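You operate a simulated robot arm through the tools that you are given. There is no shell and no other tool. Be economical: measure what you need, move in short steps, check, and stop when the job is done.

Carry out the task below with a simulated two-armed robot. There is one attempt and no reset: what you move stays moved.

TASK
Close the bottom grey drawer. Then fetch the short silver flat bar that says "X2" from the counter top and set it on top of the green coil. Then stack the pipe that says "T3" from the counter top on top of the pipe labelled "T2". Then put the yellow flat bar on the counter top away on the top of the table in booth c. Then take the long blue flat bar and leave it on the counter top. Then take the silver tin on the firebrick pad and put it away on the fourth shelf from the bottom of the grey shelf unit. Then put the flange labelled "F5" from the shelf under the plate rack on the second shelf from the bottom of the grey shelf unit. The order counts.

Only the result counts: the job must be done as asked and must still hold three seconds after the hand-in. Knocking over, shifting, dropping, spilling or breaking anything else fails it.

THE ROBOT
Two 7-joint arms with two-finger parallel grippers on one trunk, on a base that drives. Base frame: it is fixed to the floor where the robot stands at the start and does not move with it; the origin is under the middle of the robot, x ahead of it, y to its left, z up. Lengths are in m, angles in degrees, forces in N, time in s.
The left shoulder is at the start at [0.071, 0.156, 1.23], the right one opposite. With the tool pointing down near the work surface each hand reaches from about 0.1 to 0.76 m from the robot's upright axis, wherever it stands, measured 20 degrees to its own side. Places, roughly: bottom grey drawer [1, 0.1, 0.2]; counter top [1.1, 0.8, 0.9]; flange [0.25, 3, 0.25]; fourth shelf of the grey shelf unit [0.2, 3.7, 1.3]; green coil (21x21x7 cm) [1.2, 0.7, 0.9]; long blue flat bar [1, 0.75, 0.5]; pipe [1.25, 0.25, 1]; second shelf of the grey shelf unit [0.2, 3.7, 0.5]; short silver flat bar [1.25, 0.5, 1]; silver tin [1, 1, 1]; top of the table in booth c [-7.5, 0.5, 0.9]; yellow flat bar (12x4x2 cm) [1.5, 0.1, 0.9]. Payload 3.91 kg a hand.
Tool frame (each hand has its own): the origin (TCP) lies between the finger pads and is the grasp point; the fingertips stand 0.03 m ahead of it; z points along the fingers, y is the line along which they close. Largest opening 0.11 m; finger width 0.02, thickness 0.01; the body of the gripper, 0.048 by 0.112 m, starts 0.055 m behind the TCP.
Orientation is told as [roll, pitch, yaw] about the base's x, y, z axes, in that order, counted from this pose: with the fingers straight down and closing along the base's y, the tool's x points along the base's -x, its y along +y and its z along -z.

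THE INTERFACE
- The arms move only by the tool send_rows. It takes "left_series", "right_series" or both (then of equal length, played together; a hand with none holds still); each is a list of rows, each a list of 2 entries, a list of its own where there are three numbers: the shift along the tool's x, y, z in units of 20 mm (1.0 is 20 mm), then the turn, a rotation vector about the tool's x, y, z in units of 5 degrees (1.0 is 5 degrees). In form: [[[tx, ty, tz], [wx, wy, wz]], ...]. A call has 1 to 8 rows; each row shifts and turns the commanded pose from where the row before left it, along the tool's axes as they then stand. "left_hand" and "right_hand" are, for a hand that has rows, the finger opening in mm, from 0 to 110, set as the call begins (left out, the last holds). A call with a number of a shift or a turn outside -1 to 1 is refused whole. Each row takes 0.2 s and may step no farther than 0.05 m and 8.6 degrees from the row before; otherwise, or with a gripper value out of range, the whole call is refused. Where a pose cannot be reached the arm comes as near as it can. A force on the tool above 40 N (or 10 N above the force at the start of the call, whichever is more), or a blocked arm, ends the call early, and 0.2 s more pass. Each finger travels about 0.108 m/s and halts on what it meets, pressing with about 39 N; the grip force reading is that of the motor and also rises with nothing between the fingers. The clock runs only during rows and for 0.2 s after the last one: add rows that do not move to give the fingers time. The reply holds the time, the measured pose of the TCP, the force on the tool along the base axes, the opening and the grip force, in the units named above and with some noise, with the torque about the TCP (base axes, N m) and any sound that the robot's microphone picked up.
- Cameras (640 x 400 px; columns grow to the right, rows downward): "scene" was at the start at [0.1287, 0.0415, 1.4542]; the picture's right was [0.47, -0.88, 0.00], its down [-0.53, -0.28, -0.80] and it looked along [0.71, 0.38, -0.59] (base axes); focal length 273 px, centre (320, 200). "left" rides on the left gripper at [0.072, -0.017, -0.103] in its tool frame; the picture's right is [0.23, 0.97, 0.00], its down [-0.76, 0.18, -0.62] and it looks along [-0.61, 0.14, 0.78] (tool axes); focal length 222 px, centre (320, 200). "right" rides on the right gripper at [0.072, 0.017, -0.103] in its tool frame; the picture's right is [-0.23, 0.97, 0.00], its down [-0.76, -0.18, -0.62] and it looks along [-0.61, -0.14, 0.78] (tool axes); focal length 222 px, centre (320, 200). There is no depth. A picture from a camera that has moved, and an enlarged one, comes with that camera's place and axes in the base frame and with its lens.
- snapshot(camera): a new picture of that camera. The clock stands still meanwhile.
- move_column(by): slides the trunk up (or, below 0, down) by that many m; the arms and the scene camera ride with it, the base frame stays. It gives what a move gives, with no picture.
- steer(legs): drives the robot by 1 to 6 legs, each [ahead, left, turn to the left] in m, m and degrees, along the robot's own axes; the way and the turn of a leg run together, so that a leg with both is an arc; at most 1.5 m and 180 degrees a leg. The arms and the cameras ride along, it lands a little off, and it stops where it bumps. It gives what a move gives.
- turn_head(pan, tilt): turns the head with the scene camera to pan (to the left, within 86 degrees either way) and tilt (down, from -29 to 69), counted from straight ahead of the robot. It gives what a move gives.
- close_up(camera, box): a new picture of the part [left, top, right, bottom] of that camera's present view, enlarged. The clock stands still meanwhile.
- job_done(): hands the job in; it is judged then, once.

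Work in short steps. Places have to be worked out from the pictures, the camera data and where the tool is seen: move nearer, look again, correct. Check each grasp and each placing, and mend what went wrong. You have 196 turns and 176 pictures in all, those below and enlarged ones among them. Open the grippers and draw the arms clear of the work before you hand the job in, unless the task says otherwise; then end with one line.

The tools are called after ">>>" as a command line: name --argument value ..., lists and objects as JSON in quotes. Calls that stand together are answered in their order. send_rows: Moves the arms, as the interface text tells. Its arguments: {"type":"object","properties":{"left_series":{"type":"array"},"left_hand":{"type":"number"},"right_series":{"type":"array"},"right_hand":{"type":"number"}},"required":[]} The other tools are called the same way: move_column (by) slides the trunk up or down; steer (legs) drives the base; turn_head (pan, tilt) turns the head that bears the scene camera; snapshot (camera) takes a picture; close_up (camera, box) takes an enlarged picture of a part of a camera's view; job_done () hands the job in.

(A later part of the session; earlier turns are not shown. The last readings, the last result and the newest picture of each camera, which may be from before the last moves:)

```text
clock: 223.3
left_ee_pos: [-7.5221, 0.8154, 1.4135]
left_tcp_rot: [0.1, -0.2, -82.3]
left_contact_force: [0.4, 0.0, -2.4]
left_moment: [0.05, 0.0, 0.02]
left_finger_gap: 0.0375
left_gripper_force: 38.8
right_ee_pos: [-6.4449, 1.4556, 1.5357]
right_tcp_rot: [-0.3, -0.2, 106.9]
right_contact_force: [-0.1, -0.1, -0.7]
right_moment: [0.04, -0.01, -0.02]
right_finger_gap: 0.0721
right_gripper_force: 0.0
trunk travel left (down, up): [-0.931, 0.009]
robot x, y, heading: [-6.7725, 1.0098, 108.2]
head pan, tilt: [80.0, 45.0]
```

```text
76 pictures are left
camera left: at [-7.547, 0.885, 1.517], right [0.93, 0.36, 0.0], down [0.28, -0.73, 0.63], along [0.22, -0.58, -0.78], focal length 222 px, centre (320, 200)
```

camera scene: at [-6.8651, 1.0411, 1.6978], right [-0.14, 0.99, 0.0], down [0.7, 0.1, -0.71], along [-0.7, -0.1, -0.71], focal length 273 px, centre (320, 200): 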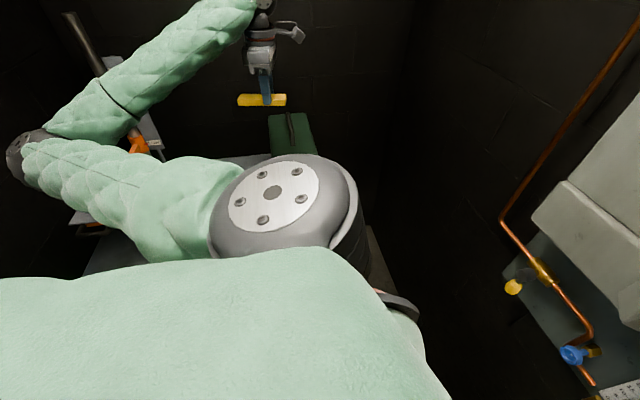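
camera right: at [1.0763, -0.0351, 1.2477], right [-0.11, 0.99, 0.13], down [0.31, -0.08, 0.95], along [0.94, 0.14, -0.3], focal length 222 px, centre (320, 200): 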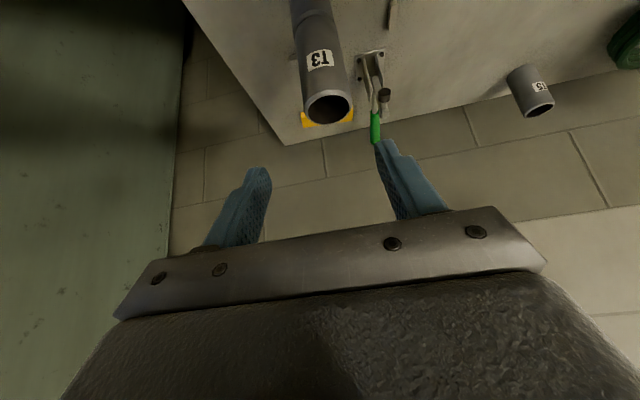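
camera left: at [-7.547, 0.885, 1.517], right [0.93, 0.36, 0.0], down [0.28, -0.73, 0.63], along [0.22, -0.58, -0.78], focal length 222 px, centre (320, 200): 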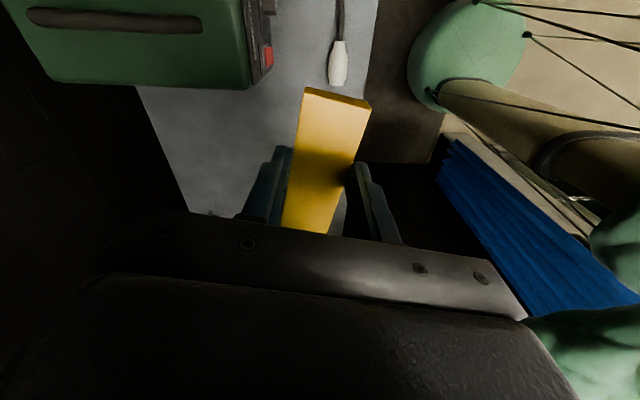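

The arm can't go further that way, so I'll turn the base ~10° left to bring the hand over the free spot between the clip and the white item.

>>> steer --legs '[[0, 0, 10.5]]'

>>> move_column --by -0.3

>>> snapshot --camera "left"

>>> snapshot --camera "scene"

```text
clock: 224.4
left_ee_pos: [-7.4728, 0.682, 1.4133]
left_tcp_rot: [0.1, -0.2, -71.8]
left_contact_force: [0.2, 1.1, -2.6]
left_moment: [0.02, 0.01, 0.04]
left_finger_gap: 0.0372
left_gripper_force: 38.7
right_ee_pos: [-6.5339, 1.5073, 1.5341]
right_tcp_rot: [-0.4, -0.1, 117.5]
right_contact_force: [-0.1, 1.0, 0.0]
right_moment: [0.03, 0.0, -0.02]
right_finger_gap: 0.0722
right_gripper_force: 0.0
trunk travel left (down, up): [-0.931, 0.009]
robot x, y, heading: [-6.7685, 1.0032, 118.5]
head pan, tilt: [80.0, 45.0]
```

```text
clock: 227.4
left_ee_pos: [-7.4724, 0.6811, 1.1131]
left_tcp_rot: [0.1, -0.2, -71.7]
left_contact_force: [-0.2, 0.2, -1.9]
left_moment: [-0.01, 0.02, 0.03]
left_finger_gap: 0.0374
left_gripper_force: 39.3
right_ee_pos: [-6.5318, 1.5068, 1.2351]
right_tcp_rot: [-0.3, -0.1, 117.4]
right_contact_force: [0.1, 0.0, -0.2]
right_moment: [0.02, 0.0, -0.01]
right_finger_gap: 0.0719
right_gripper_force: 0.1
trunk travel left (down, up): [-0.631, 0.309]
robot x, y, heading: [-6.7734, 1.0033, 118.6]
head pan, tilt: [80.0, 45.0]
```

```text
75 pictures are left
camera left: at [-7.5121, 0.7453, 1.2171], right [0.85, 0.52, 0.0], down [0.41, -0.67, 0.63], along [0.33, -0.53, -0.78], focal length 222 px, centre (320, 200)
```

left: 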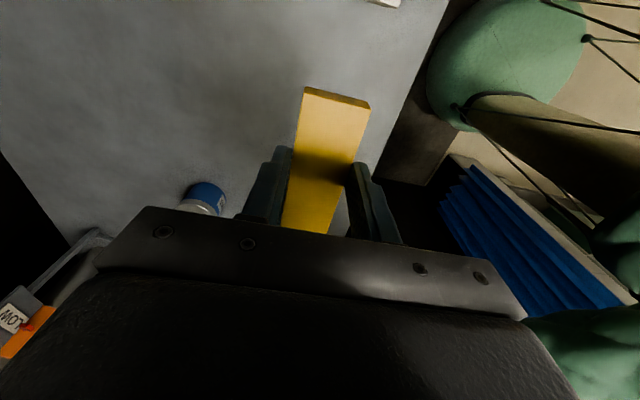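

```text
74 pictures are left
camera scene: at [-6.87, 1.0232, 1.3978], right [-0.32, 0.95, 0.0], down [0.67, 0.23, -0.71], along [-0.67, -0.23, -0.71], focal length 273 px, centre (320, 200)
```

scene: 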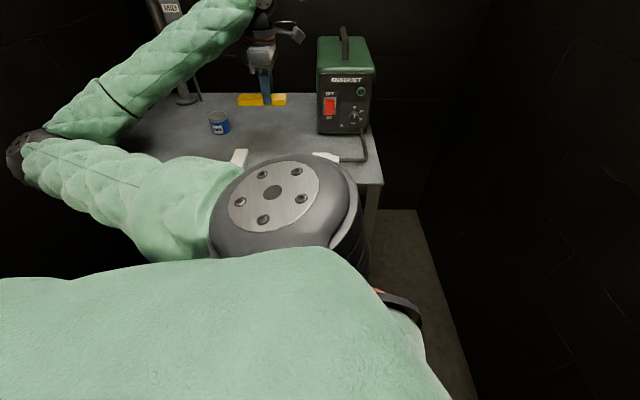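

The bar will land between the white item (Y≤2.86) and the clip (Y≥3.07), about 10 cm behind the table's front edge. I lower further.

>>> move_column --by -0.14

>>> move_column --by -0.02

>>> close_up --camera "scene" --box '[180, 20, 372, 140]'

```text
clock: 229.1
left_ee_pos: [-7.4741, 0.6809, 0.9742]
left_tcp_rot: [0.1, -0.2, -71.8]
left_contact_force: [1.0, -0.3, -2.0]
left_moment: [0.01, 0.0, 0.0]
left_finger_gap: 0.0372
left_gripper_force: 39.3
right_ee_pos: [-6.5325, 1.5067, 1.0947]
right_tcp_rot: [-0.3, -0.1, 117.4]
right_contact_force: [-1.4, -0.2, 0.8]
right_moment: [-0.01, -0.01, -0.01]
right_finger_gap: 0.0722
right_gripper_force: 0.0
trunk travel left (down, up): [-0.491, 0.449]
robot x, y, heading: [-6.7706, 1.0029, 118.6]
head pan, tilt: [80.0, 45.0]
```

```text
clock: 229.8
left_ee_pos: [-7.4745, 0.6814, 0.9535]
left_tcp_rot: [0.1, -0.2, -71.8]
left_contact_force: [-0.3, 0.4, -2.6]
left_moment: [0.06, 0.0, 0.03]
left_finger_gap: 0.0374
left_gripper_force: 38.7
right_ee_pos: [-6.5318, 1.5076, 1.0747]
right_tcp_rot: [-0.3, -0.1, 117.3]
right_contact_force: [0.1, -0.2, -0.3]
right_moment: [0.05, 0.01, 0.03]
right_finger_gap: 0.0722
right_gripper_force: 0.0
trunk travel left (down, up): [-0.471, 0.469]
robot x, y, heading: [-6.7699, 1.006, 118.7]
head pan, tilt: [80.0, 45.0]
```

```text
3.33 times, centred on (276, 80) of scene
camera zoom: at [-6.87, 1.0232, 1.2378], right [-0.32, 0.95, 0.0], down [0.67, 0.23, -0.71], along [-0.67, -0.23, -0.71], focal length 909 px, centre (467, 600)
```

zoom: 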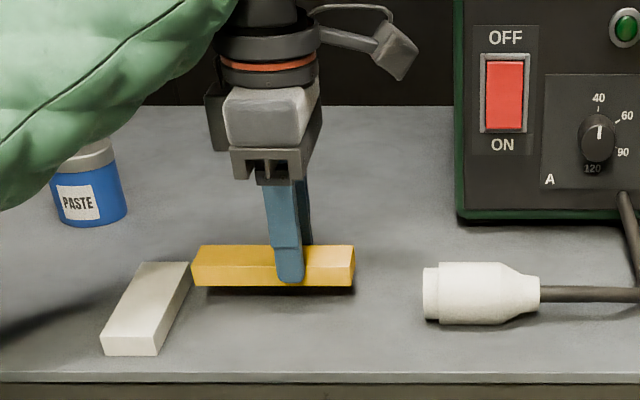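

The white block is ~2 cm from the bar's left end, so I shift the bar 1.8 cm right, then lower in small trunk steps.

>>> send_rows --left_series '[[[0.45, 0, 0], [0, 0, 0]], [[0.45, 0, 0], [0, 0, 0]], [[0, 0, 0], [0, 0, 0]]]'

>>> move_column --by -0.012

>>> close_up --camera "scene" --box '[180, 20, 372, 140]'

```text
clock: 230.6
left_ee_pos: [-7.4788, 0.6995, 0.9536]
left_tcp_rot: [0.1, -0.2, -71.9]
left_contact_force: [-0.1, -0.3, -1.8]
left_moment: [0.02, 0.02, 0.0]
left_finger_gap: 0.0371
left_gripper_force: 39.2
right_ee_pos: [-6.5337, 1.5074, 1.0738]
right_tcp_rot: [-0.4, -0.1, 117.5]
right_contact_force: [-0.7, -0.4, 0.7]
right_moment: [-0.02, -0.01, 0.0]
right_finger_gap: 0.0722
right_gripper_force: 0.0
trunk travel left (down, up): [-0.471, 0.469]
robot x, y, heading: [-6.7724, 1.0108, 118.6]
head pan, tilt: [80.0, 45.0]
```

```text
clock: 231.2
left_ee_pos: [-7.4794, 0.6997, 0.9422]
left_tcp_rot: [0.0, -0.2, -71.8]
left_contact_force: [0.2, -0.2, -1.1]
left_moment: [0.0, 0.04, -0.02]
left_finger_gap: 0.0376
left_gripper_force: 38.6
right_ee_pos: [-6.5323, 1.507, 1.0626]
right_tcp_rot: [-0.2, -0.2, 117.4]
right_contact_force: [0.3, -0.3, 0.3]
right_moment: [0.03, 0.02, 0.04]
right_finger_gap: 0.0723
right_gripper_force: 0.1
trunk travel left (down, up): [-0.459, 0.481]
robot x, y, heading: [-6.7678, 1.0058, 118.5]
head pan, tilt: [80.0, 45.0]
```

```text
3.33 times, centred on (276, 80) of scene
camera zoom: at [-6.87, 1.0232, 1.2258], right [-0.32, 0.95, 0.0], down [0.67, 0.23, -0.71], along [-0.67, -0.23, -0.71], focal length 909 px, centre (467, 600)
```

zoom: 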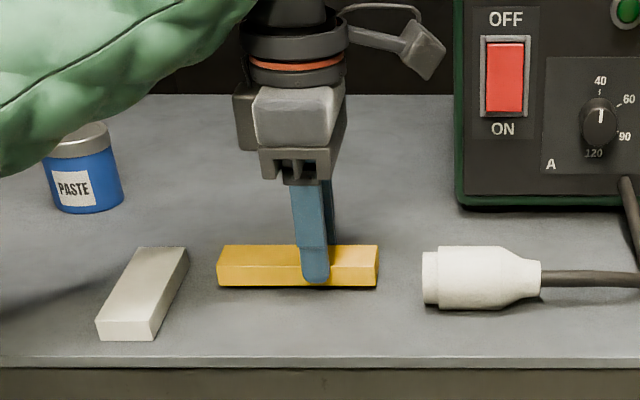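

Nearly touching. Two more small steps.

>>> move_column --by -0.004

>>> move_column --by -0.003

```text
clock: 231.7
left_ee_pos: [-7.4797, 0.6998, 0.9375]
left_tcp_rot: [0.1, -0.2, -71.8]
left_contact_force: [-0.5, -0.1, -1.7]
left_moment: [0.01, 0.0, 0.01]
left_finger_gap: 0.0374
left_gripper_force: 38.8
right_ee_pos: [-6.5324, 1.5068, 1.0578]
right_tcp_rot: [-0.2, -0.2, 117.4]
right_contact_force: [-0.2, -1.1, -0.4]
right_moment: [0.01, -0.04, 0.0]
right_finger_gap: 0.0724
right_gripper_force: 0.1
trunk travel left (down, up): [-0.455, 0.485]
robot x, y, heading: [-6.7721, 1.0035, 118.3]
head pan, tilt: [80.0, 45.0]
```

```text
clock: 232.2
left_ee_pos: [-7.4797, 0.6997, 0.936]
left_tcp_rot: [-0.1, -0.2, -71.7]
left_contact_force: [-8.2, -4.1, 25.6]
left_moment: [-0.62, 0.1, -0.1]
left_finger_gap: 0.0375
left_gripper_force: 38.9
right_ee_pos: [-6.5329, 1.5077, 1.0561]
right_tcp_rot: [-0.3, 0.0, 117.4]
right_contact_force: [0.7, 1.1, -0.6]
right_moment: [-0.02, -0.03, 0.01]
right_finger_gap: 0.0721
right_gripper_force: 0.0
trunk travel left (down, up): [-0.452, 0.488]
robot x, y, heading: [-6.7688, 1.0051, 118.6]
head pan, tilt: [80.0, 45.0]
```

Contact (26 N): the bar is on the table. I release it and lift by the trunk.

>>> send_rows --left_series '[[[0, 0, 0], [0, 0, 0]], [[0, 0, 0], [0, 0, 0]], [[0, 0, 0], [0, 0, 0]]]' --left_hand 65

>>> move_column --by 0.1

>>> close_up --camera "scene" --box '[180, 20, 372, 140]'

```text
clock: 233.0
left_ee_pos: [-7.4782, 0.699, 0.9351]
left_tcp_rot: [0.1, -0.3, -71.8]
left_contact_force: [-0.1, 0.0, 0.2]
left_moment: [-0.01, -0.01, 0.02]
left_finger_gap: 0.0649
left_gripper_force: 0.1
right_ee_pos: [-6.532, 1.5079, 1.0554]
right_tcp_rot: [-0.3, -0.1, 117.4]
right_contact_force: [0.4, 0.8, 0.5]
right_moment: [-0.04, 0.01, 0.03]
right_finger_gap: 0.072
right_gripper_force: 0.1
trunk travel left (down, up): [-0.452, 0.488]
robot x, y, heading: [-6.7692, 1.005, 118.6]
head pan, tilt: [80.0, 45.0]
```

```text
clock: 234.4
left_ee_pos: [-7.4791, 0.6991, 1.0346]
left_tcp_rot: [0.1, -0.2, -71.8]
left_contact_force: [0.6, 0.1, 0.6]
left_moment: [0.0, -0.01, -0.01]
left_finger_gap: 0.0649
left_gripper_force: 0.1
right_ee_pos: [-6.5316, 1.5073, 1.1557]
right_tcp_rot: [-0.4, -0.2, 117.4]
right_contact_force: [-0.3, 0.1, 0.5]
right_moment: [0.0, 0.01, 0.01]
right_finger_gap: 0.0722
right_gripper_force: 0.1
trunk travel left (down, up): [-0.552, 0.388]
robot x, y, heading: [-6.7678, 1.0067, 118.4]
head pan, tilt: [80.0, 45.0]
```

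```text
3.33 times, centred on (276, 80) of scene
camera zoom: at [-6.8699, 1.0233, 1.3186], right [-0.32, 0.95, 0.0], down [0.67, 0.23, -0.71], along [-0.67, -0.23, -0.71], focal length 909 px, centre (467, 600)
```

zoom: 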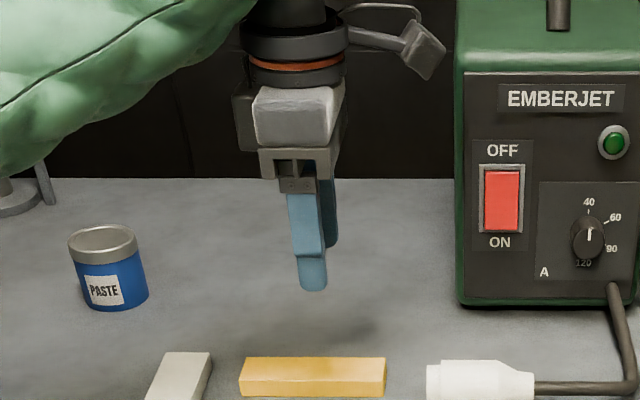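

The yellow bar is in place, nothing disturbed. I raise the trunk and leave the booth the way I came.

>>> move_column --by 0.38

>>> steer --legs '[[0, 0, -10.7], [0.1, 0, 0], [0, -0.5, 0], [0, -0.45, 0], [0, -0.35, 0]]'

>>> snapshot --camera "scene"

```text
clock: 238.0
left_ee_pos: [-7.4781, 0.6995, 1.4155]
left_tcp_rot: [0.2, -0.1, -71.9]
left_contact_force: [-0.2, -0.6, 0.2]
left_moment: [-0.01, 0.02, 0.01]
left_finger_gap: 0.0651
left_gripper_force: 0.1
right_ee_pos: [-6.5325, 1.5071, 1.5353]
right_tcp_rot: [-0.2, 0.0, 117.3]
right_contact_force: [-0.7, -0.5, 0.1]
right_moment: [0.03, -0.03, 0.03]
right_finger_gap: 0.072
right_gripper_force: 0.1
trunk travel left (down, up): [-0.932, 0.008]
robot x, y, heading: [-6.7722, 1.0082, 118.6]
head pan, tilt: [80.0, 45.0]
```

```text
clock: 246.6
left_ee_pos: [-6.3326, 1.3342, 1.4142]
left_tcp_rot: [0.0, -0.2, -82.0]
left_contact_force: [-0.4, 1.0, -0.4]
left_moment: [0.02, -0.01, 0.0]
left_finger_gap: 0.0651
left_gripper_force: 0.0
right_ee_pos: [-5.2582, 1.9626, 1.5351]
right_tcp_rot: [-0.3, -0.1, 107.2]
right_contact_force: [-0.2, -0.7, 0.8]
right_moment: [-0.01, 0.0, -0.02]
right_finger_gap: 0.0718
right_gripper_force: 0.0
trunk travel left (down, up): [-0.932, 0.008]
robot x, y, heading: [-5.58, 1.5108, 108.1]
head pan, tilt: [80.0, 45.0]
```

```text
70 pictures are left
camera scene: at [-5.676, 1.5456, 1.6986], right [-0.15, 0.99, 0.0], down [0.7, 0.1, -0.71], along [-0.7, -0.1, -0.71], focal length 273 px, centre (320, 200)
```

scene: 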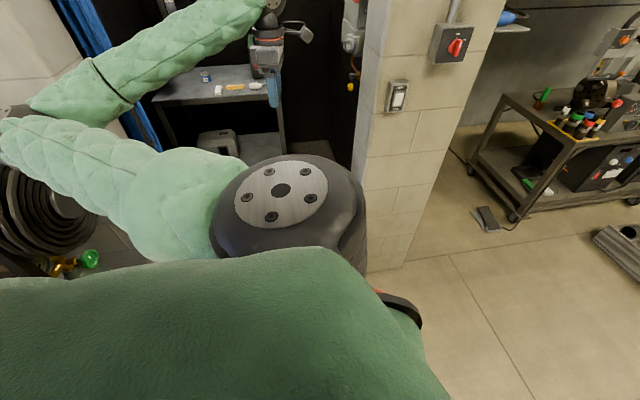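

I swing the left arm back in front of the body in four calls.

>>> send_rows --left_series '[[[1, 0.35, 0], [0, 0, 0.4]], [[1, 0.35, 0], [0, 0, 0.4]], [[1, 0.35, 0], [0, 0, 0.4]], [[1, 0.35, 0], [0, 0, 0.4]], [[1, 0.35, 0], [0, 0, 0.4]], [[1, 0.35, 0], [0, 0, 0.4]], [[1, 0.35, 0], [0, 0, 0.4]], [[1, 0.35, 0], [0, 0, 0.4]]]'

>>> send_rows --left_series '[[[1, 0.3, 0], [0, 0, 0.4]], [[1, 0.3, 0], [0, 0, 0.4]], [[1, 0.3, 0], [0, 0, 0.4]], [[1, 0.3, 0], [0, 0, 0.4]], [[1, 0.3, 0], [0, 0, 0.4]], [[1, 0.3, 0], [0, 0, 0.4]], [[1, 0.3, 0], [0, 0, 0.4]], [[1, 0.3, 0], [0, 0, 0.4]]]'

>>> send_rows --left_series '[[[1, 0.1, 0], [0, 0, 0.45]], [[1, 0.1, 0], [0, 0, 0.45]], [[1, 0.1, 0], [0, 0, 0.45]], [[1, 0.1, 0], [0, 0, 0.45]], [[1, 0.1, 0], [0, 0, 0.45]], [[1, 0.1, 0], [0, 0, 0.45]], [[1, 0.1, 0], [0, 0, 0.45]], [[1, 0.1, 0], [0, 0, 0.45]]]'

>>> send_rows --left_series '[[[1, 0, 0], [0, 0, 0.5]], [[1, 0, 0], [0, 0, 0.5]], [[1, 0, 0], [0, 0, 0.5]], [[1, 0, 0], [0, 0, 0.5]], [[1, 0, 0], [0, 0, 0.5]], [[1, 0, 0], [0, 0, 0.5]], [[1, 0, 0], [0, 0, 0.5]], [[1, 0, 0], [0, 0, 0.5]]]'

```text
clock: 248.4
left_ee_pos: [-6.2793, 1.4961, 1.4158]
left_tcp_rot: [0.2, -0.2, -98.0]
left_contact_force: [-0.3, -0.7, 0.7]
left_moment: [-0.01, -0.02, -0.01]
left_finger_gap: 0.0649
left_gripper_force: 0.0
right_ee_pos: [-5.2563, 1.9642, 1.5347]
right_tcp_rot: [-0.2, 0.0, 107.3]
right_contact_force: [0.1, 0.3, -0.4]
right_moment: [0.0, -0.02, -0.01]
right_finger_gap: 0.0721
right_gripper_force: 0.1
trunk travel left (down, up): [-0.932, 0.008]
robot x, y, heading: [-5.5767, 1.5076, 108.3]
head pan, tilt: [80.0, 45.0]
```

```text
clock: 250.2
left_ee_pos: [-6.19, 1.6399, 1.4145]
left_tcp_rot: [0.2, -0.3, -114.0]
left_contact_force: [-0.1, -0.3, 0.8]
left_moment: [0.01, -0.01, 0.04]
left_finger_gap: 0.065
left_gripper_force: 0.0
right_ee_pos: [-5.2553, 1.9645, 1.5348]
right_tcp_rot: [-0.4, 0.0, 107.3]
right_contact_force: [-0.3, -0.6, 0.5]
right_moment: [0.01, 0.0, 0.04]
right_finger_gap: 0.072
right_gripper_force: 0.0
trunk travel left (down, up): [-0.932, 0.008]
robot x, y, heading: [-5.5782, 1.508, 108.5]
head pan, tilt: [80.0, 45.0]
```

```text
clock: 252.0
left_ee_pos: [-6.0957, 1.7697, 1.4151]
left_tcp_rot: [0.3, 0.0, -132.0]
left_contact_force: [0.4, 0.3, -0.6]
left_moment: [-0.01, -0.03, 0.01]
left_finger_gap: 0.0648
left_gripper_force: 0.1
left hand out of reach, approached as far as the arm can: row 6
right_ee_pos: [-5.2572, 1.9646, 1.5363]
right_tcp_rot: [-0.3, 0.0, 107.3]
right_contact_force: [0.7, 0.4, -0.6]
right_moment: [-0.04, 0.02, 0.0]
right_finger_gap: 0.0719
right_gripper_force: 0.0
trunk travel left (down, up): [-0.932, 0.008]
robot x, y, heading: [-5.5775, 1.51, 108.6]
head pan, tilt: [80.0, 45.0]
```

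```text
clock: 253.8
left_ee_pos: [-5.9711, 1.8699, 1.4145]
left_tcp_rot: [0.2, -0.2, -152.0]
left_contact_force: [0.3, 0.2, 0.2]
left_moment: [-0.01, 0.02, 0.01]
left_finger_gap: 0.0647
left_gripper_force: 0.1
right_ee_pos: [-5.2547, 1.966, 1.5346]
right_tcp_rot: [-0.1, -0.1, 107.3]
right_contact_force: [0.6, 0.3, 0.1]
right_moment: [-0.01, 0.01, 0.0]
right_finger_gap: 0.072
right_gripper_force: 0.0
trunk travel left (down, up): [-0.932, 0.008]
robot x, y, heading: [-5.5796, 1.5112, 108.5]
head pan, tilt: [80.0, 45.0]
```

Left arm is back in. I drive out past the tripod and diagonally back to the counter, to stand before its left tray.

>>> steer --legs '[[0.25, 0, 0], [0, 0, -90.5], [1.4, -0.2, 0], [0.42, -0.1, 0], [0.9, -0.8, 0]]'

>>> steer --legs '[[1.0, -0.9, 0], [0.95, -0.9, 0]]'

>>> turn_head --pan 0 --tilt 35

>>> snapshot --camera "scene"

```text
clock: 274.0
left_ee_pos: [-2.3826, 1.972, 1.4139]
left_tcp_rot: [0.2, -0.1, 118.9]
left_contact_force: [-0.8, -1.2, 0.4]
left_moment: [-0.01, 0.0, -0.01]
left_finger_gap: 0.0649
left_gripper_force: 0.0
right_ee_pos: [-2.2756, 1.2555, 1.5354]
right_tcp_rot: [-0.3, -0.1, 18.3]
right_contact_force: [0.6, 0.0, 0.4]
right_moment: [-0.03, 0.0, 0.03]
right_finger_gap: 0.0724
right_gripper_force: 0.2
trunk travel left (down, up): [-0.932, 0.008]
robot x, y, heading: [-2.7313, 1.5714, 19.2]
head pan, tilt: [80.0, 45.0]
```

```text
clock: 286.9
left_ee_pos: [0.0516, 0.9274, 1.4138]
left_tcp_rot: [0.2, 0.0, 119.8]
left_contact_force: [0.7, -0.4, -0.5]
left_moment: [0.04, -0.04, -0.01]
left_finger_gap: 0.0649
left_gripper_force: 0.1
right_ee_pos: [0.1687, 0.2141, 1.5358]
right_tcp_rot: [-0.3, -0.1, 18.9]
right_contact_force: [-0.2, -0.1, 0.7]
right_moment: [0.0, -0.01, -0.02]
right_finger_gap: 0.072
right_gripper_force: 0.0
trunk travel left (down, up): [-0.932, 0.008]
robot x, y, heading: [-0.2922, 0.5224, 20.3]
head pan, tilt: [80.0, 45.0]
```

```text
clock: 288.4
left_ee_pos: [0.0532, 0.9271, 1.415]
left_tcp_rot: [0.3, 0.0, 119.8]
left_contact_force: [0.2, -0.2, -0.6]
left_moment: [-0.02, -0.01, 0.0]
left_finger_gap: 0.0648
left_gripper_force: 0.1
right_ee_pos: [0.17, 0.2142, 1.5358]
right_tcp_rot: [-0.3, -0.1, 19.0]
right_contact_force: [-0.2, -0.8, -0.1]
right_moment: [-0.02, -0.02, -0.05]
right_finger_gap: 0.0723
right_gripper_force: 0.0
trunk travel left (down, up): [-0.932, 0.008]
robot x, y, heading: [-0.295, 0.5221, 20.2]
head pan, tilt: [0.0, 35.0]
```

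```text
69 pictures are left
camera scene: at [-0.1613, 0.5698, 1.7135], right [0.34, -0.94, 0.0], down [-0.54, -0.2, -0.82], along [0.77, 0.28, -0.57], focal length 273 px, centre (320, 200)
```

scene: 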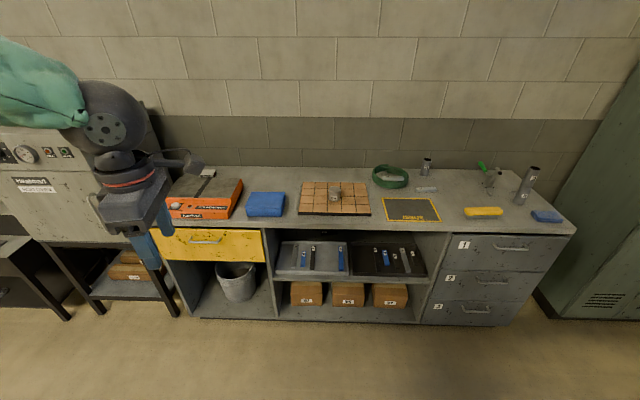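

Back at the counter; earlier placements still hold. I enlarge the trays to locate the long blue bar.

>>> close_up --camera "scene" --box '[260, 220, 436, 330]'

```text
3.64 times, centred on (348, 275) of scene
camera zoom: at [-0.1613, 0.5698, 1.7135], right [0.34, -0.94, 0.0], down [-0.54, -0.2, -0.82], along [0.77, 0.28, -0.57], focal length 992 px, centre (218, -73)
```

zoom: 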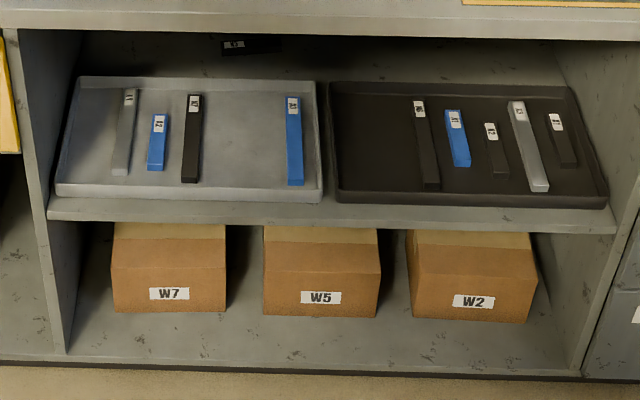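

The long blue bar lies along X at Y≈0.516, X≈1.0–1.15, on the grey tray (shelf z≈0.57), close to the tray's right wall. I drive up, square to the counter, and tilt the right hand 45° forward.

>>> steer --legs '[[0.3, 0.11, -2.2]]'

>>> send_rows --right_series '[[[-0.7, 1, 0], [0, -1, 0]], [[-0.7, 1, 0.06], [0, -1, 0]], [[-0.69, 1, 0.12], [0, -1, 0]], [[-0.68, 1, 0.18], [0, -1, 0]], [[-0.66, 1, 0.24], [0, -1, 0]], [[-0.63, 1, 0.3], [0, -1, 0]], [[-0.6, 1, 0.35], [0, -1, 0]], [[-0.57, 1, 0.4], [0, -1, 0]]]' --right_hand 36 --left_series '[[[0, 1, 0], [0, 0, 0]], [[0, 1, 0], [0, 0, 0]], [[0, 1, 0], [0, 0, 0]], [[0, 1, 0], [0, 0, 0]], [[0, 1, 0], [0, 0, 0]], [[0, 0, 0], [0, 0, 0]], [[0, 0, 0], [0, 0, 0]], [[0, 0, 0], [0, 0, 0]]]'

>>> send_rows --right_series '[[[-0.54, 1, 0.45], [0, -1, 0]], [[-0.5, 1, 0.5], [0, 0, 0]], [[-0.5, 1, 0.5], [0, 0, 0]], [[-0.5, 1, 0.5], [0, 0, 0]], [[0, 1, 0], [0, 0, 0]], [[0, 1, 0], [0, 0, 0]]]'

>>> move_column --by -0.4

>>> move_column --by -0.3

>>> snapshot --camera "scene"

>>> snapshot --camera "right"

```text
clock: 290.5
left_ee_pos: [0.3139, 1.1097, 1.4148]
left_tcp_rot: [0.2, 0.1, 117.3]
left_contact_force: [0.0, 0.4, -0.5]
left_moment: [0.02, -0.07, 0.0]
left_finger_gap: 0.0651
left_gripper_force: 0.0
right_ee_pos: [0.4006, 0.3916, 1.5356]
right_tcp_rot: [-0.3, -0.2, 16.6]
right_contact_force: [-0.2, -0.2, 0.6]
right_moment: [0.05, 0.0, 0.0]
right_finger_gap: 0.0723
right_gripper_force: 0.0
trunk travel left (down, up): [-0.932, 0.008]
robot x, y, heading: [-0.045, 0.7218, 17.7]
head pan, tilt: [0.0, 35.0]
```

```text
clock: 292.3
left_ee_pos: [0.2974, 1.0961, 1.4267]
left_tcp_rot: [0.4, 0.0, 117.3]
left_contact_force: [-0.1, -0.2, 0.8]
left_moment: [0.0, 0.04, 0.01]
left_finger_gap: 0.065
left_gripper_force: 0.0
left hand out of reach, approached as far as the arm can: row 1, 2, 3, 4, 5
right_ee_pos: [0.5233, 0.5713, 1.5839]
right_tcp_rot: [-0.5, -40.1, 16.8]
right_contact_force: [0.3, -0.1, 0.3]
right_moment: [-0.01, -0.01, 0.01]
right_finger_gap: 0.0361
right_gripper_force: 0.1
right hand out of reach, approached as far as the arm can: row 2, 3, 4, 5, 6, 7, 8
trunk travel left (down, up): [-0.932, 0.008]
robot x, y, heading: [-0.0479, 0.7227, 17.6]
head pan, tilt: [0.0, 35.0]
```

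```text
clock: 293.7
left_ee_pos: [0.2968, 1.098, 1.4272]
left_tcp_rot: [0.3, 0.1, 117.3]
left_contact_force: [0.4, 0.3, 0.0]
left_moment: [0.03, 0.04, 0.04]
left_finger_gap: 0.0653
left_gripper_force: 0.0
right_ee_pos: [0.5489, 0.705, 1.5875]
right_tcp_rot: [-0.5, -45.1, 16.9]
right_contact_force: [0.4, 0.5, 0.2]
right_moment: [-0.01, -0.01, 0.01]
right_finger_gap: 0.0359
right_gripper_force: 0.1
right hand out of reach, approached as far as the arm can: row 1
trunk travel left (down, up): [-0.932, 0.008]
robot x, y, heading: [-0.0456, 0.7235, 17.8]
head pan, tilt: [0.0, 35.0]
```

```text
clock: 297.6
left_ee_pos: [0.2985, 1.0967, 1.0277]
left_tcp_rot: [0.3, 0.0, 117.4]
left_contact_force: [0.4, 0.2, -1.0]
left_moment: [-0.01, -0.01, -0.03]
left_finger_gap: 0.065
left_gripper_force: 0.0
right_ee_pos: [0.5496, 0.7031, 1.188]
right_tcp_rot: [-0.4, -45.2, 16.9]
right_contact_force: [-1.0, -0.4, 0.7]
right_moment: [-0.02, 0.01, 0.03]
right_finger_gap: 0.0359
right_gripper_force: 0.1
trunk travel left (down, up): [-0.532, 0.408]
robot x, y, heading: [-0.0464, 0.715, 17.7]
head pan, tilt: [0.0, 35.0]
```

```text
clock: 300.6
left_ee_pos: [0.2972, 1.0962, 0.7279]
left_tcp_rot: [0.3, 0.1, 117.4]
left_contact_force: [-0.4, 0.0, 0.1]
left_moment: [0.02, -0.02, -0.01]
left_finger_gap: 0.0654
left_gripper_force: 0.1
right_ee_pos: [0.5491, 0.7047, 0.8867]
right_tcp_rot: [-0.4, -45.1, 16.9]
right_contact_force: [0.1, 0.4, -0.3]
right_moment: [0.03, 0.01, -0.02]
right_finger_gap: 0.036
right_gripper_force: 0.1
trunk travel left (down, up): [-0.232, 0.708]
robot x, y, heading: [-0.0454, 0.7217, 17.8]
head pan, tilt: [0.0, 35.0]
```

```text
67 pictures are left
camera scene: at [0.0854, 0.7635, 1.0136], right [0.3, -0.95, 0.0], down [-0.55, -0.17, -0.82], along [0.78, 0.25, -0.57], focal length 273 px, centre (320, 200)
```

scene: 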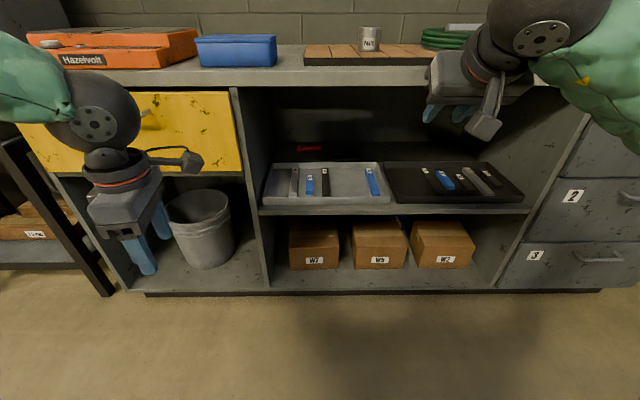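

```text
66 pictures are left
camera right: at [0.4252, 0.6856, 0.9099], right [-0.12, 0.98, 0.16], down [0.14, -0.14, 0.98], along [0.98, 0.14, -0.12], focal length 222 px, centre (320, 200)
```

right: 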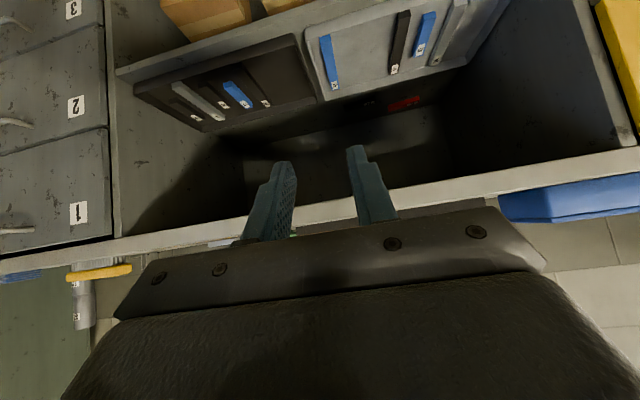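

Triangulated: bar bottom z≈0.537, X 1.024–1.165, Y≈0.51. I lower the trunk 0.2 and drive 0.22 ahead so the hand is poised along its approach line.

>>> move_column --by -0.2

>>> steer --legs '[[0.215, 0.012, 0]]'

>>> snapshot --camera "right"

>>> snapshot --camera "scene"

```text
clock: 302.7
left_ee_pos: [0.2988, 1.0959, 0.5281]
left_tcp_rot: [0.3, 0.0, 117.3]
left_contact_force: [0.0, 0.0, 0.1]
left_moment: [0.0, -0.02, 0.0]
left_finger_gap: 0.065
left_gripper_force: 0.0
right_ee_pos: [0.5499, 0.7029, 0.6875]
right_tcp_rot: [-0.4, -45.1, 16.9]
right_contact_force: [-0.4, 0.5, 0.6]
right_moment: [0.0, 0.01, -0.03]
right_finger_gap: 0.0359
right_gripper_force: 0.1
trunk travel left (down, up): [-0.032, 0.908]
robot x, y, heading: [-0.0428, 0.7238, 17.9]
head pan, tilt: [0.0, 35.0]
```

```text
clock: 304.4
left_ee_pos: [0.4986, 1.1712, 0.5282]
left_tcp_rot: [0.3, 0.0, 117.1]
left_contact_force: [0.0, 0.1, -0.1]
left_moment: [-0.01, -0.02, -0.01]
left_finger_gap: 0.065
left_gripper_force: 0.0
right_ee_pos: [0.7489, 0.7779, 0.6868]
right_tcp_rot: [-0.3, -45.1, 16.7]
right_contact_force: [-0.1, -0.1, -0.4]
right_moment: [-0.04, 0.04, -0.05]
right_finger_gap: 0.0361
right_gripper_force: 0.1
trunk travel left (down, up): [-0.032, 0.908]
robot x, y, heading: [0.1518, 0.7946, 17.7]
head pan, tilt: [0.0, 35.0]
```

```text
65 pictures are left
camera right: at [0.6255, 0.7602, 0.7098], right [-0.12, 0.98, 0.16], down [0.14, -0.14, 0.98], along [0.98, 0.14, -0.12], focal length 222 px, centre (320, 200)
```

right: 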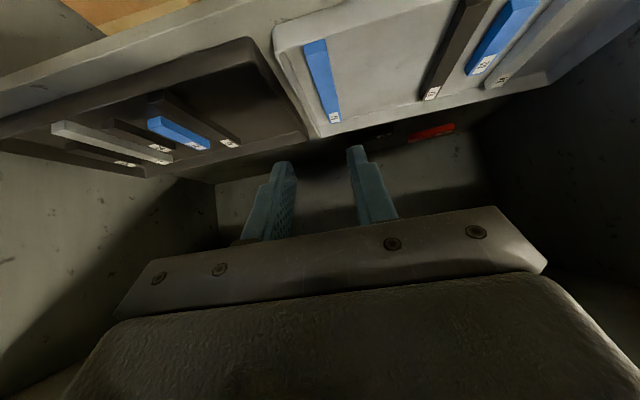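

```text
64 pictures are left
camera scene: at [0.2859, 0.8393, 0.8135], right [0.3, -0.95, 0.0], down [-0.55, -0.17, -0.82], along [0.78, 0.25, -0.57], focal length 273 px, centre (320, 200)
```

scene: 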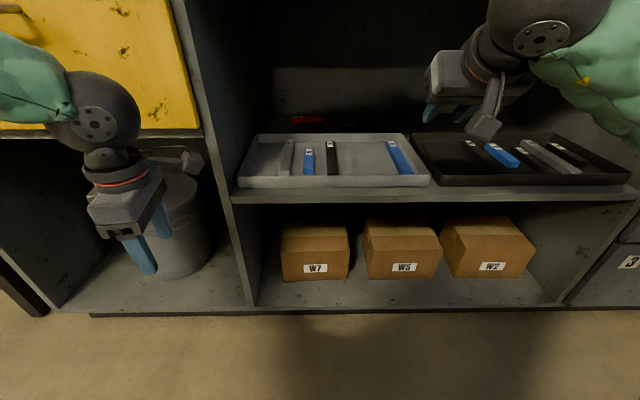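

The hand is on the approach line; bar at Y≈0.516. I advance 0.1 m along the fingers with a 1 cm left shift, then check.

>>> send_rows --right_series '[[[0, 0.1, 1], [0, 0, 0]], [[0, 0.1, 1], [0, 0, 0]], [[0, 0.1, 1], [0, 0, 0]], [[0, 0.1, 1], [0, 0, 0]], [[0, 0.1, 1], [0, 0, 0]]]'

>>> snapshot --camera "right"

>>> close_up --camera "scene" --box '[320, 90, 512, 210]'

```text
clock: 305.6
left_ee_pos: [0.4991, 1.1715, 0.5273]
left_tcp_rot: [0.3, 0.0, 117.1]
left_contact_force: [1.1, -0.1, 0.0]
left_moment: [-0.01, -0.01, -0.01]
left_finger_gap: 0.065
left_gripper_force: 0.1
right_ee_pos: [0.816, 0.8083, 0.616]
right_tcp_rot: [-0.4, -45.1, 16.7]
right_contact_force: [0.0, -0.9, 0.4]
right_moment: [-0.03, 0.0, 0.03]
right_finger_gap: 0.0359
right_gripper_force: 0.1
trunk travel left (down, up): [-0.032, 0.908]
robot x, y, heading: [0.1535, 0.7969, 17.4]
head pan, tilt: [0.0, 35.0]
```

```text
63 pictures are left
camera right: at [0.6915, 0.7911, 0.6389], right [-0.12, 0.98, 0.16], down [0.14, -0.14, 0.98], along [0.98, 0.14, -0.12], focal length 222 px, centre (320, 200)
```

right: 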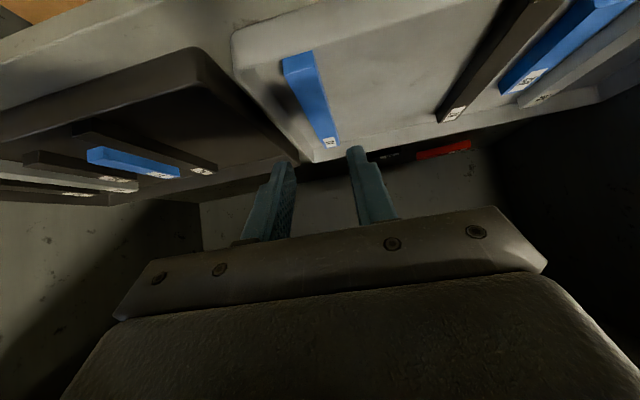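

```text
3.33 times, centred on (416, 150) of scene
camera zoom: at [0.286, 0.8393, 0.8135], right [0.3, -0.95, 0.0], down [-0.55, -0.17, -0.82], along [0.78, 0.25, -0.57], focal length 909 px, centre (0, 367)
```

zoom: 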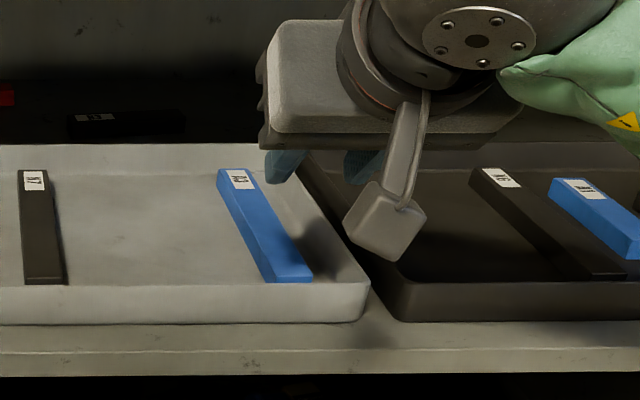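

Two estimates of the bar's Y differ by ~1 cm, so I advance 3 cm more and compare fingers and bar directly.

>>> send_rows --right_series '[[[0, 0, 0.8], [0, 0, 0]], [[0, 0, 0.7], [0, 0, 0]]]'

>>> close_up --camera "right" --box '[200, 20, 440, 170]'

>>> close_up --camera "scene" --box '[340, 110, 468, 190]'

```text
clock: 306.2
left_ee_pos: [0.5002, 1.1719, 0.528]
left_tcp_rot: [0.3, 0.0, 117.2]
left_contact_force: [0.0, -0.1, 0.5]
left_moment: [-0.02, 0.0, 0.03]
left_finger_gap: 0.0651
left_gripper_force: 0.2
right_ee_pos: [0.836, 0.8147, 0.5945]
right_tcp_rot: [-0.5, -45.1, 16.7]
right_contact_force: [-0.5, -0.3, 0.1]
right_moment: [0.01, -0.01, 0.02]
right_finger_gap: 0.0363
right_gripper_force: 0.0
trunk travel left (down, up): [-0.032, 0.908]
robot x, y, heading: [0.1499, 0.7981, 17.5]
head pan, tilt: [0.0, 35.0]
```

```text
2.67 times, centred on (320, 95) of right
camera zoom: at [0.7111, 0.7965, 0.617], right [-0.12, 0.98, 0.16], down [0.14, -0.14, 0.98], along [0.98, 0.14, -0.12], focal length 592 px, centre (320, 480)
```

zoom: 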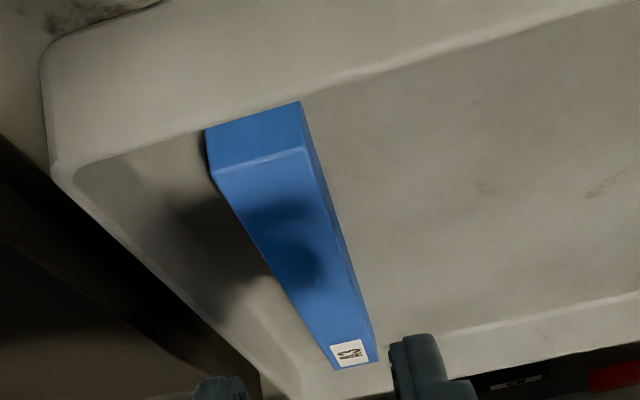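

```text
5.00 times, centred on (404, 150) of scene
camera zoom: at [0.286, 0.8393, 0.8135], right [0.3, -0.95, 0.0], down [-0.55, -0.17, -0.82], along [0.78, 0.25, -0.57], focal length 1364 px, centre (-100, 450)
```

zoom: 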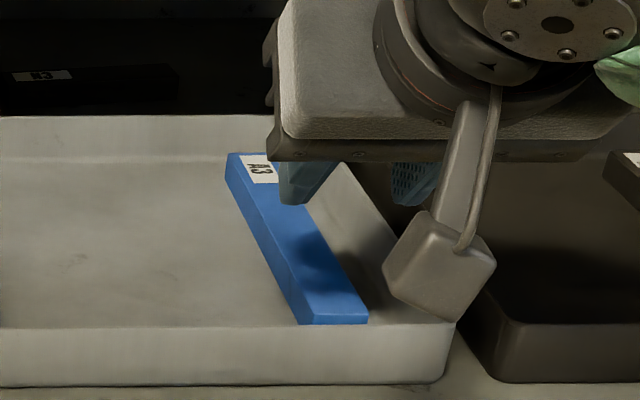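

Triangulating both views gives bar Y≈0.516 (centred on the hand), with the bar somewhat lower (top z≈0.53–0.545). I advance 2.4 cm and look.

>>> send_rows --right_series '[[[0, 0, 0.6], [0, 0, 0]], [[0, 0, 0.6], [0, 0, 0]], [[0, 0, 0], [0, 0, 0]]]'

>>> close_up --camera "right" --box '[200, 20, 440, 170]'

>>> close_up --camera "scene" --box '[340, 110, 468, 190]'

```text
clock: 307.0
left_ee_pos: [0.5009, 1.172, 0.5278]
left_tcp_rot: [0.3, 0.0, 117.1]
left_contact_force: [0.6, -0.1, -0.4]
left_moment: [0.01, -0.01, 0.01]
left_finger_gap: 0.0653
left_gripper_force: 0.1
right_ee_pos: [0.8519, 0.8195, 0.5771]
right_tcp_rot: [-0.3, -45.1, 16.7]
right_contact_force: [-0.1, -0.4, -0.3]
right_moment: [-0.01, 0.0, 0.0]
right_finger_gap: 0.0361
right_gripper_force: 0.0
trunk travel left (down, up): [-0.032, 0.908]
robot x, y, heading: [0.1532, 0.7935, 17.2]
head pan, tilt: [0.0, 35.0]
```

```text
2.67 times, centred on (320, 95) of right
camera zoom: at [0.7275, 0.8011, 0.6005], right [-0.12, 0.98, 0.16], down [0.14, -0.14, 0.98], along [0.98, 0.14, -0.12], focal length 592 px, centre (320, 480)
```

zoom: 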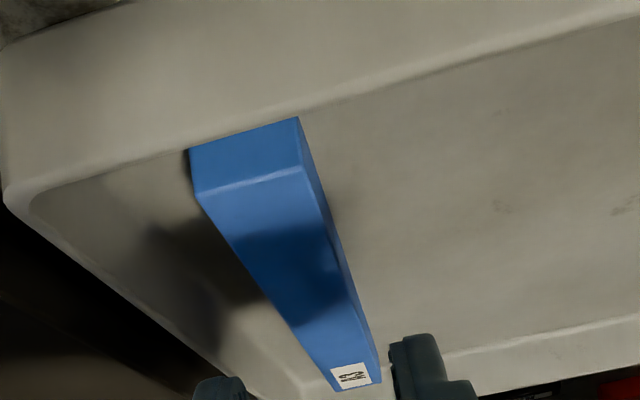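

```text
5.00 times, centred on (404, 150) of scene
camera zoom: at [0.2861, 0.8393, 0.8135], right [0.3, -0.95, 0.0], down [-0.55, -0.17, -0.82], along [0.78, 0.25, -0.57], focal length 1364 px, centre (-100, 450)
```

zoom: 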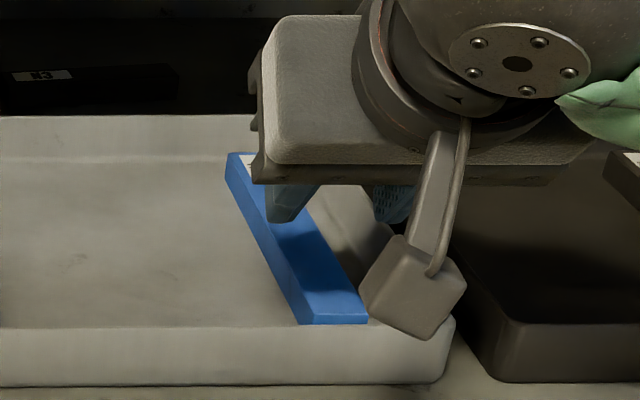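

Centred within ~1 mm by the hand camera. I go down in small steps with the force guard.

>>> send_rows --right_series '[[[0, 0, 0.5], [0, 0, 0]], [[0, 0, 0.5], [0, 0, 0]], [[0.2, 0, 0.2], [0, 0, 0]], [[0.2, 0, 0.2], [0, 0, 0]], [[0, 0, 0], [0, 0, 0]]]'

>>> close_up --camera "right" --box '[200, 40, 440, 190]'

```text
clock: 308.2
left_ee_pos: [0.4984, 1.1721, 0.5286]
left_tcp_rot: [0.4, 0.0, 117.1]
left_contact_force: [0.1, 0.6, -0.5]
left_moment: [-0.01, -0.04, 0.0]
left_finger_gap: 0.0651
left_gripper_force: 0.0
right_ee_pos: [0.8643, 0.822, 0.5522]
right_tcp_rot: [-0.5, -45.1, 16.6]
right_contact_force: [0.8, -0.2, 0.0]
right_moment: [0.0, 0.02, -0.01]
right_finger_gap: 0.0362
right_gripper_force: 0.1
trunk travel left (down, up): [-0.032, 0.908]
robot x, y, heading: [0.1541, 0.799, 17.4]
head pan, tilt: [0.0, 35.0]
```

```text
2.67 times, centred on (320, 115) of right
camera zoom: at [0.7402, 0.8041, 0.5752], right [-0.12, 0.98, 0.16], down [0.14, -0.14, 0.98], along [0.98, 0.14, -0.12], focal length 592 px, centre (320, 427)
```

zoom: 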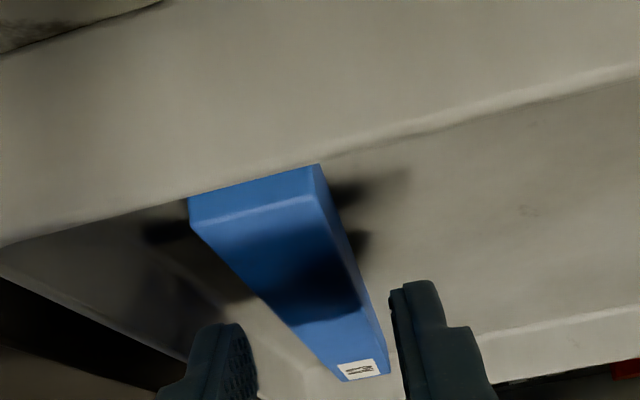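

Fingers straddle the bar (shadows on both sides), still free. A little lower, then close.

>>> send_rows --right_series '[[[0.2, 0, 0.2], [0, 0, 0]], [[0.2, 0, 0.2], [0, 0, 0]], [[0, 0, 0], [0, 0, 0]]]'

>>> send_rows --right_series '[[[0, 0, 0], [0, 0, 0]], [[0, 0, 0], [0, 0, 0]], [[0, 0, 0], [0, 0, 0]]]' --right_hand 0

>>> close_up --camera "right" --box '[200, 40, 440, 190]'

```text
clock: 309.0
left_ee_pos: [0.4994, 1.1716, 0.527]
left_tcp_rot: [0.3, 0.0, 117.1]
left_contact_force: [0.2, 0.2, -0.4]
left_moment: [0.02, 0.03, -0.01]
left_finger_gap: 0.0649
left_gripper_force: 0.1
right_ee_pos: [0.8639, 0.8207, 0.5416]
right_tcp_rot: [-0.4, -45.1, 16.7]
right_contact_force: [-0.1, 0.2, -0.1]
right_moment: [0.01, 0.03, -0.04]
right_finger_gap: 0.0363
right_gripper_force: 0.1
trunk travel left (down, up): [-0.032, 0.908]
robot x, y, heading: [0.1561, 0.7983, 17.4]
head pan, tilt: [0.0, 35.0]
```

```text
clock: 309.8
left_ee_pos: [0.4987, 1.1725, 0.5273]
left_tcp_rot: [0.3, 0.0, 117.0]
left_contact_force: [0.8, 0.5, 0.0]
left_moment: [0.01, 0.01, 0.01]
left_finger_gap: 0.0651
left_gripper_force: 0.0
right_ee_pos: [0.8651, 0.8213, 0.5406]
right_tcp_rot: [-0.3, -45.2, 16.7]
right_contact_force: [0.4, 0.6, 0.8]
right_moment: [0.06, -0.1, 0.06]
right_finger_gap: 0.0243
right_gripper_force: 39.1
trunk travel left (down, up): [-0.032, 0.908]
robot x, y, heading: [0.153, 0.7973, 17.7]
head pan, tilt: [0.0, 35.0]
```

```text
2.67 times, centred on (320, 115) of right
camera zoom: at [0.7407, 0.8036, 0.5642], right [-0.12, 0.98, 0.16], down [0.14, -0.14, 0.98], along [0.98, 0.14, -0.12], focal length 592 px, centre (320, 427)
```

zoom: 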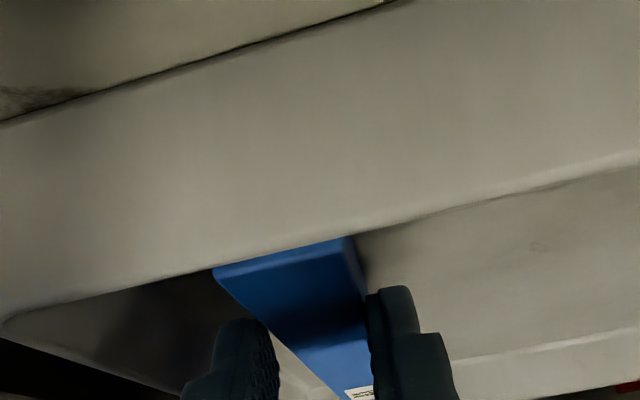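

Gap 24.3 mm — holding the bar. I lift straight up 4 cm and check.

>>> send_rows --right_series '[[[-0.35, 0, -0.35], [0, 0, 0]], [[-0.35, 0, -0.35], [0, 0, 0]], [[-0.7, 0, -0.7], [0, 0, 0]]]'

>>> close_up --camera "scene" --box '[320, 90, 480, 190]'

```text
clock: 310.6
left_ee_pos: [0.4997, 1.1716, 0.5282]
left_tcp_rot: [0.3, 0.0, 117.2]
left_contact_force: [0.1, -0.2, -0.6]
left_moment: [-0.02, 0.0, 0.03]
left_finger_gap: 0.0654
left_gripper_force: 0.1
right_ee_pos: [0.864, 0.8212, 0.5818]
right_tcp_rot: [-0.5, -45.1, 16.7]
right_contact_force: [-0.7, -0.7, -2.0]
right_moment: [-0.02, 0.17, -0.01]
right_finger_gap: 0.0241
right_gripper_force: 38.9
trunk travel left (down, up): [-0.032, 0.908]
robot x, y, heading: [0.153, 0.7973, 17.5]
head pan, tilt: [0.0, 35.0]
```

```text
4.00 times, centred on (400, 140) of scene
camera zoom: at [0.2862, 0.8393, 0.8134], right [0.3, -0.95, 0.0], down [-0.55, -0.17, -0.82], along [0.78, 0.25, -0.57], focal length 1091 px, centre (0, 440)
```

zoom: 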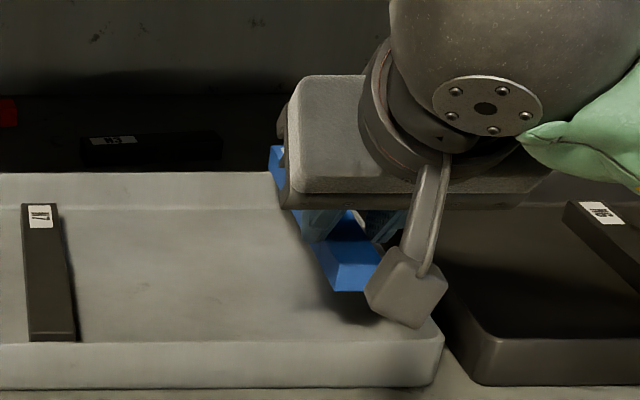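

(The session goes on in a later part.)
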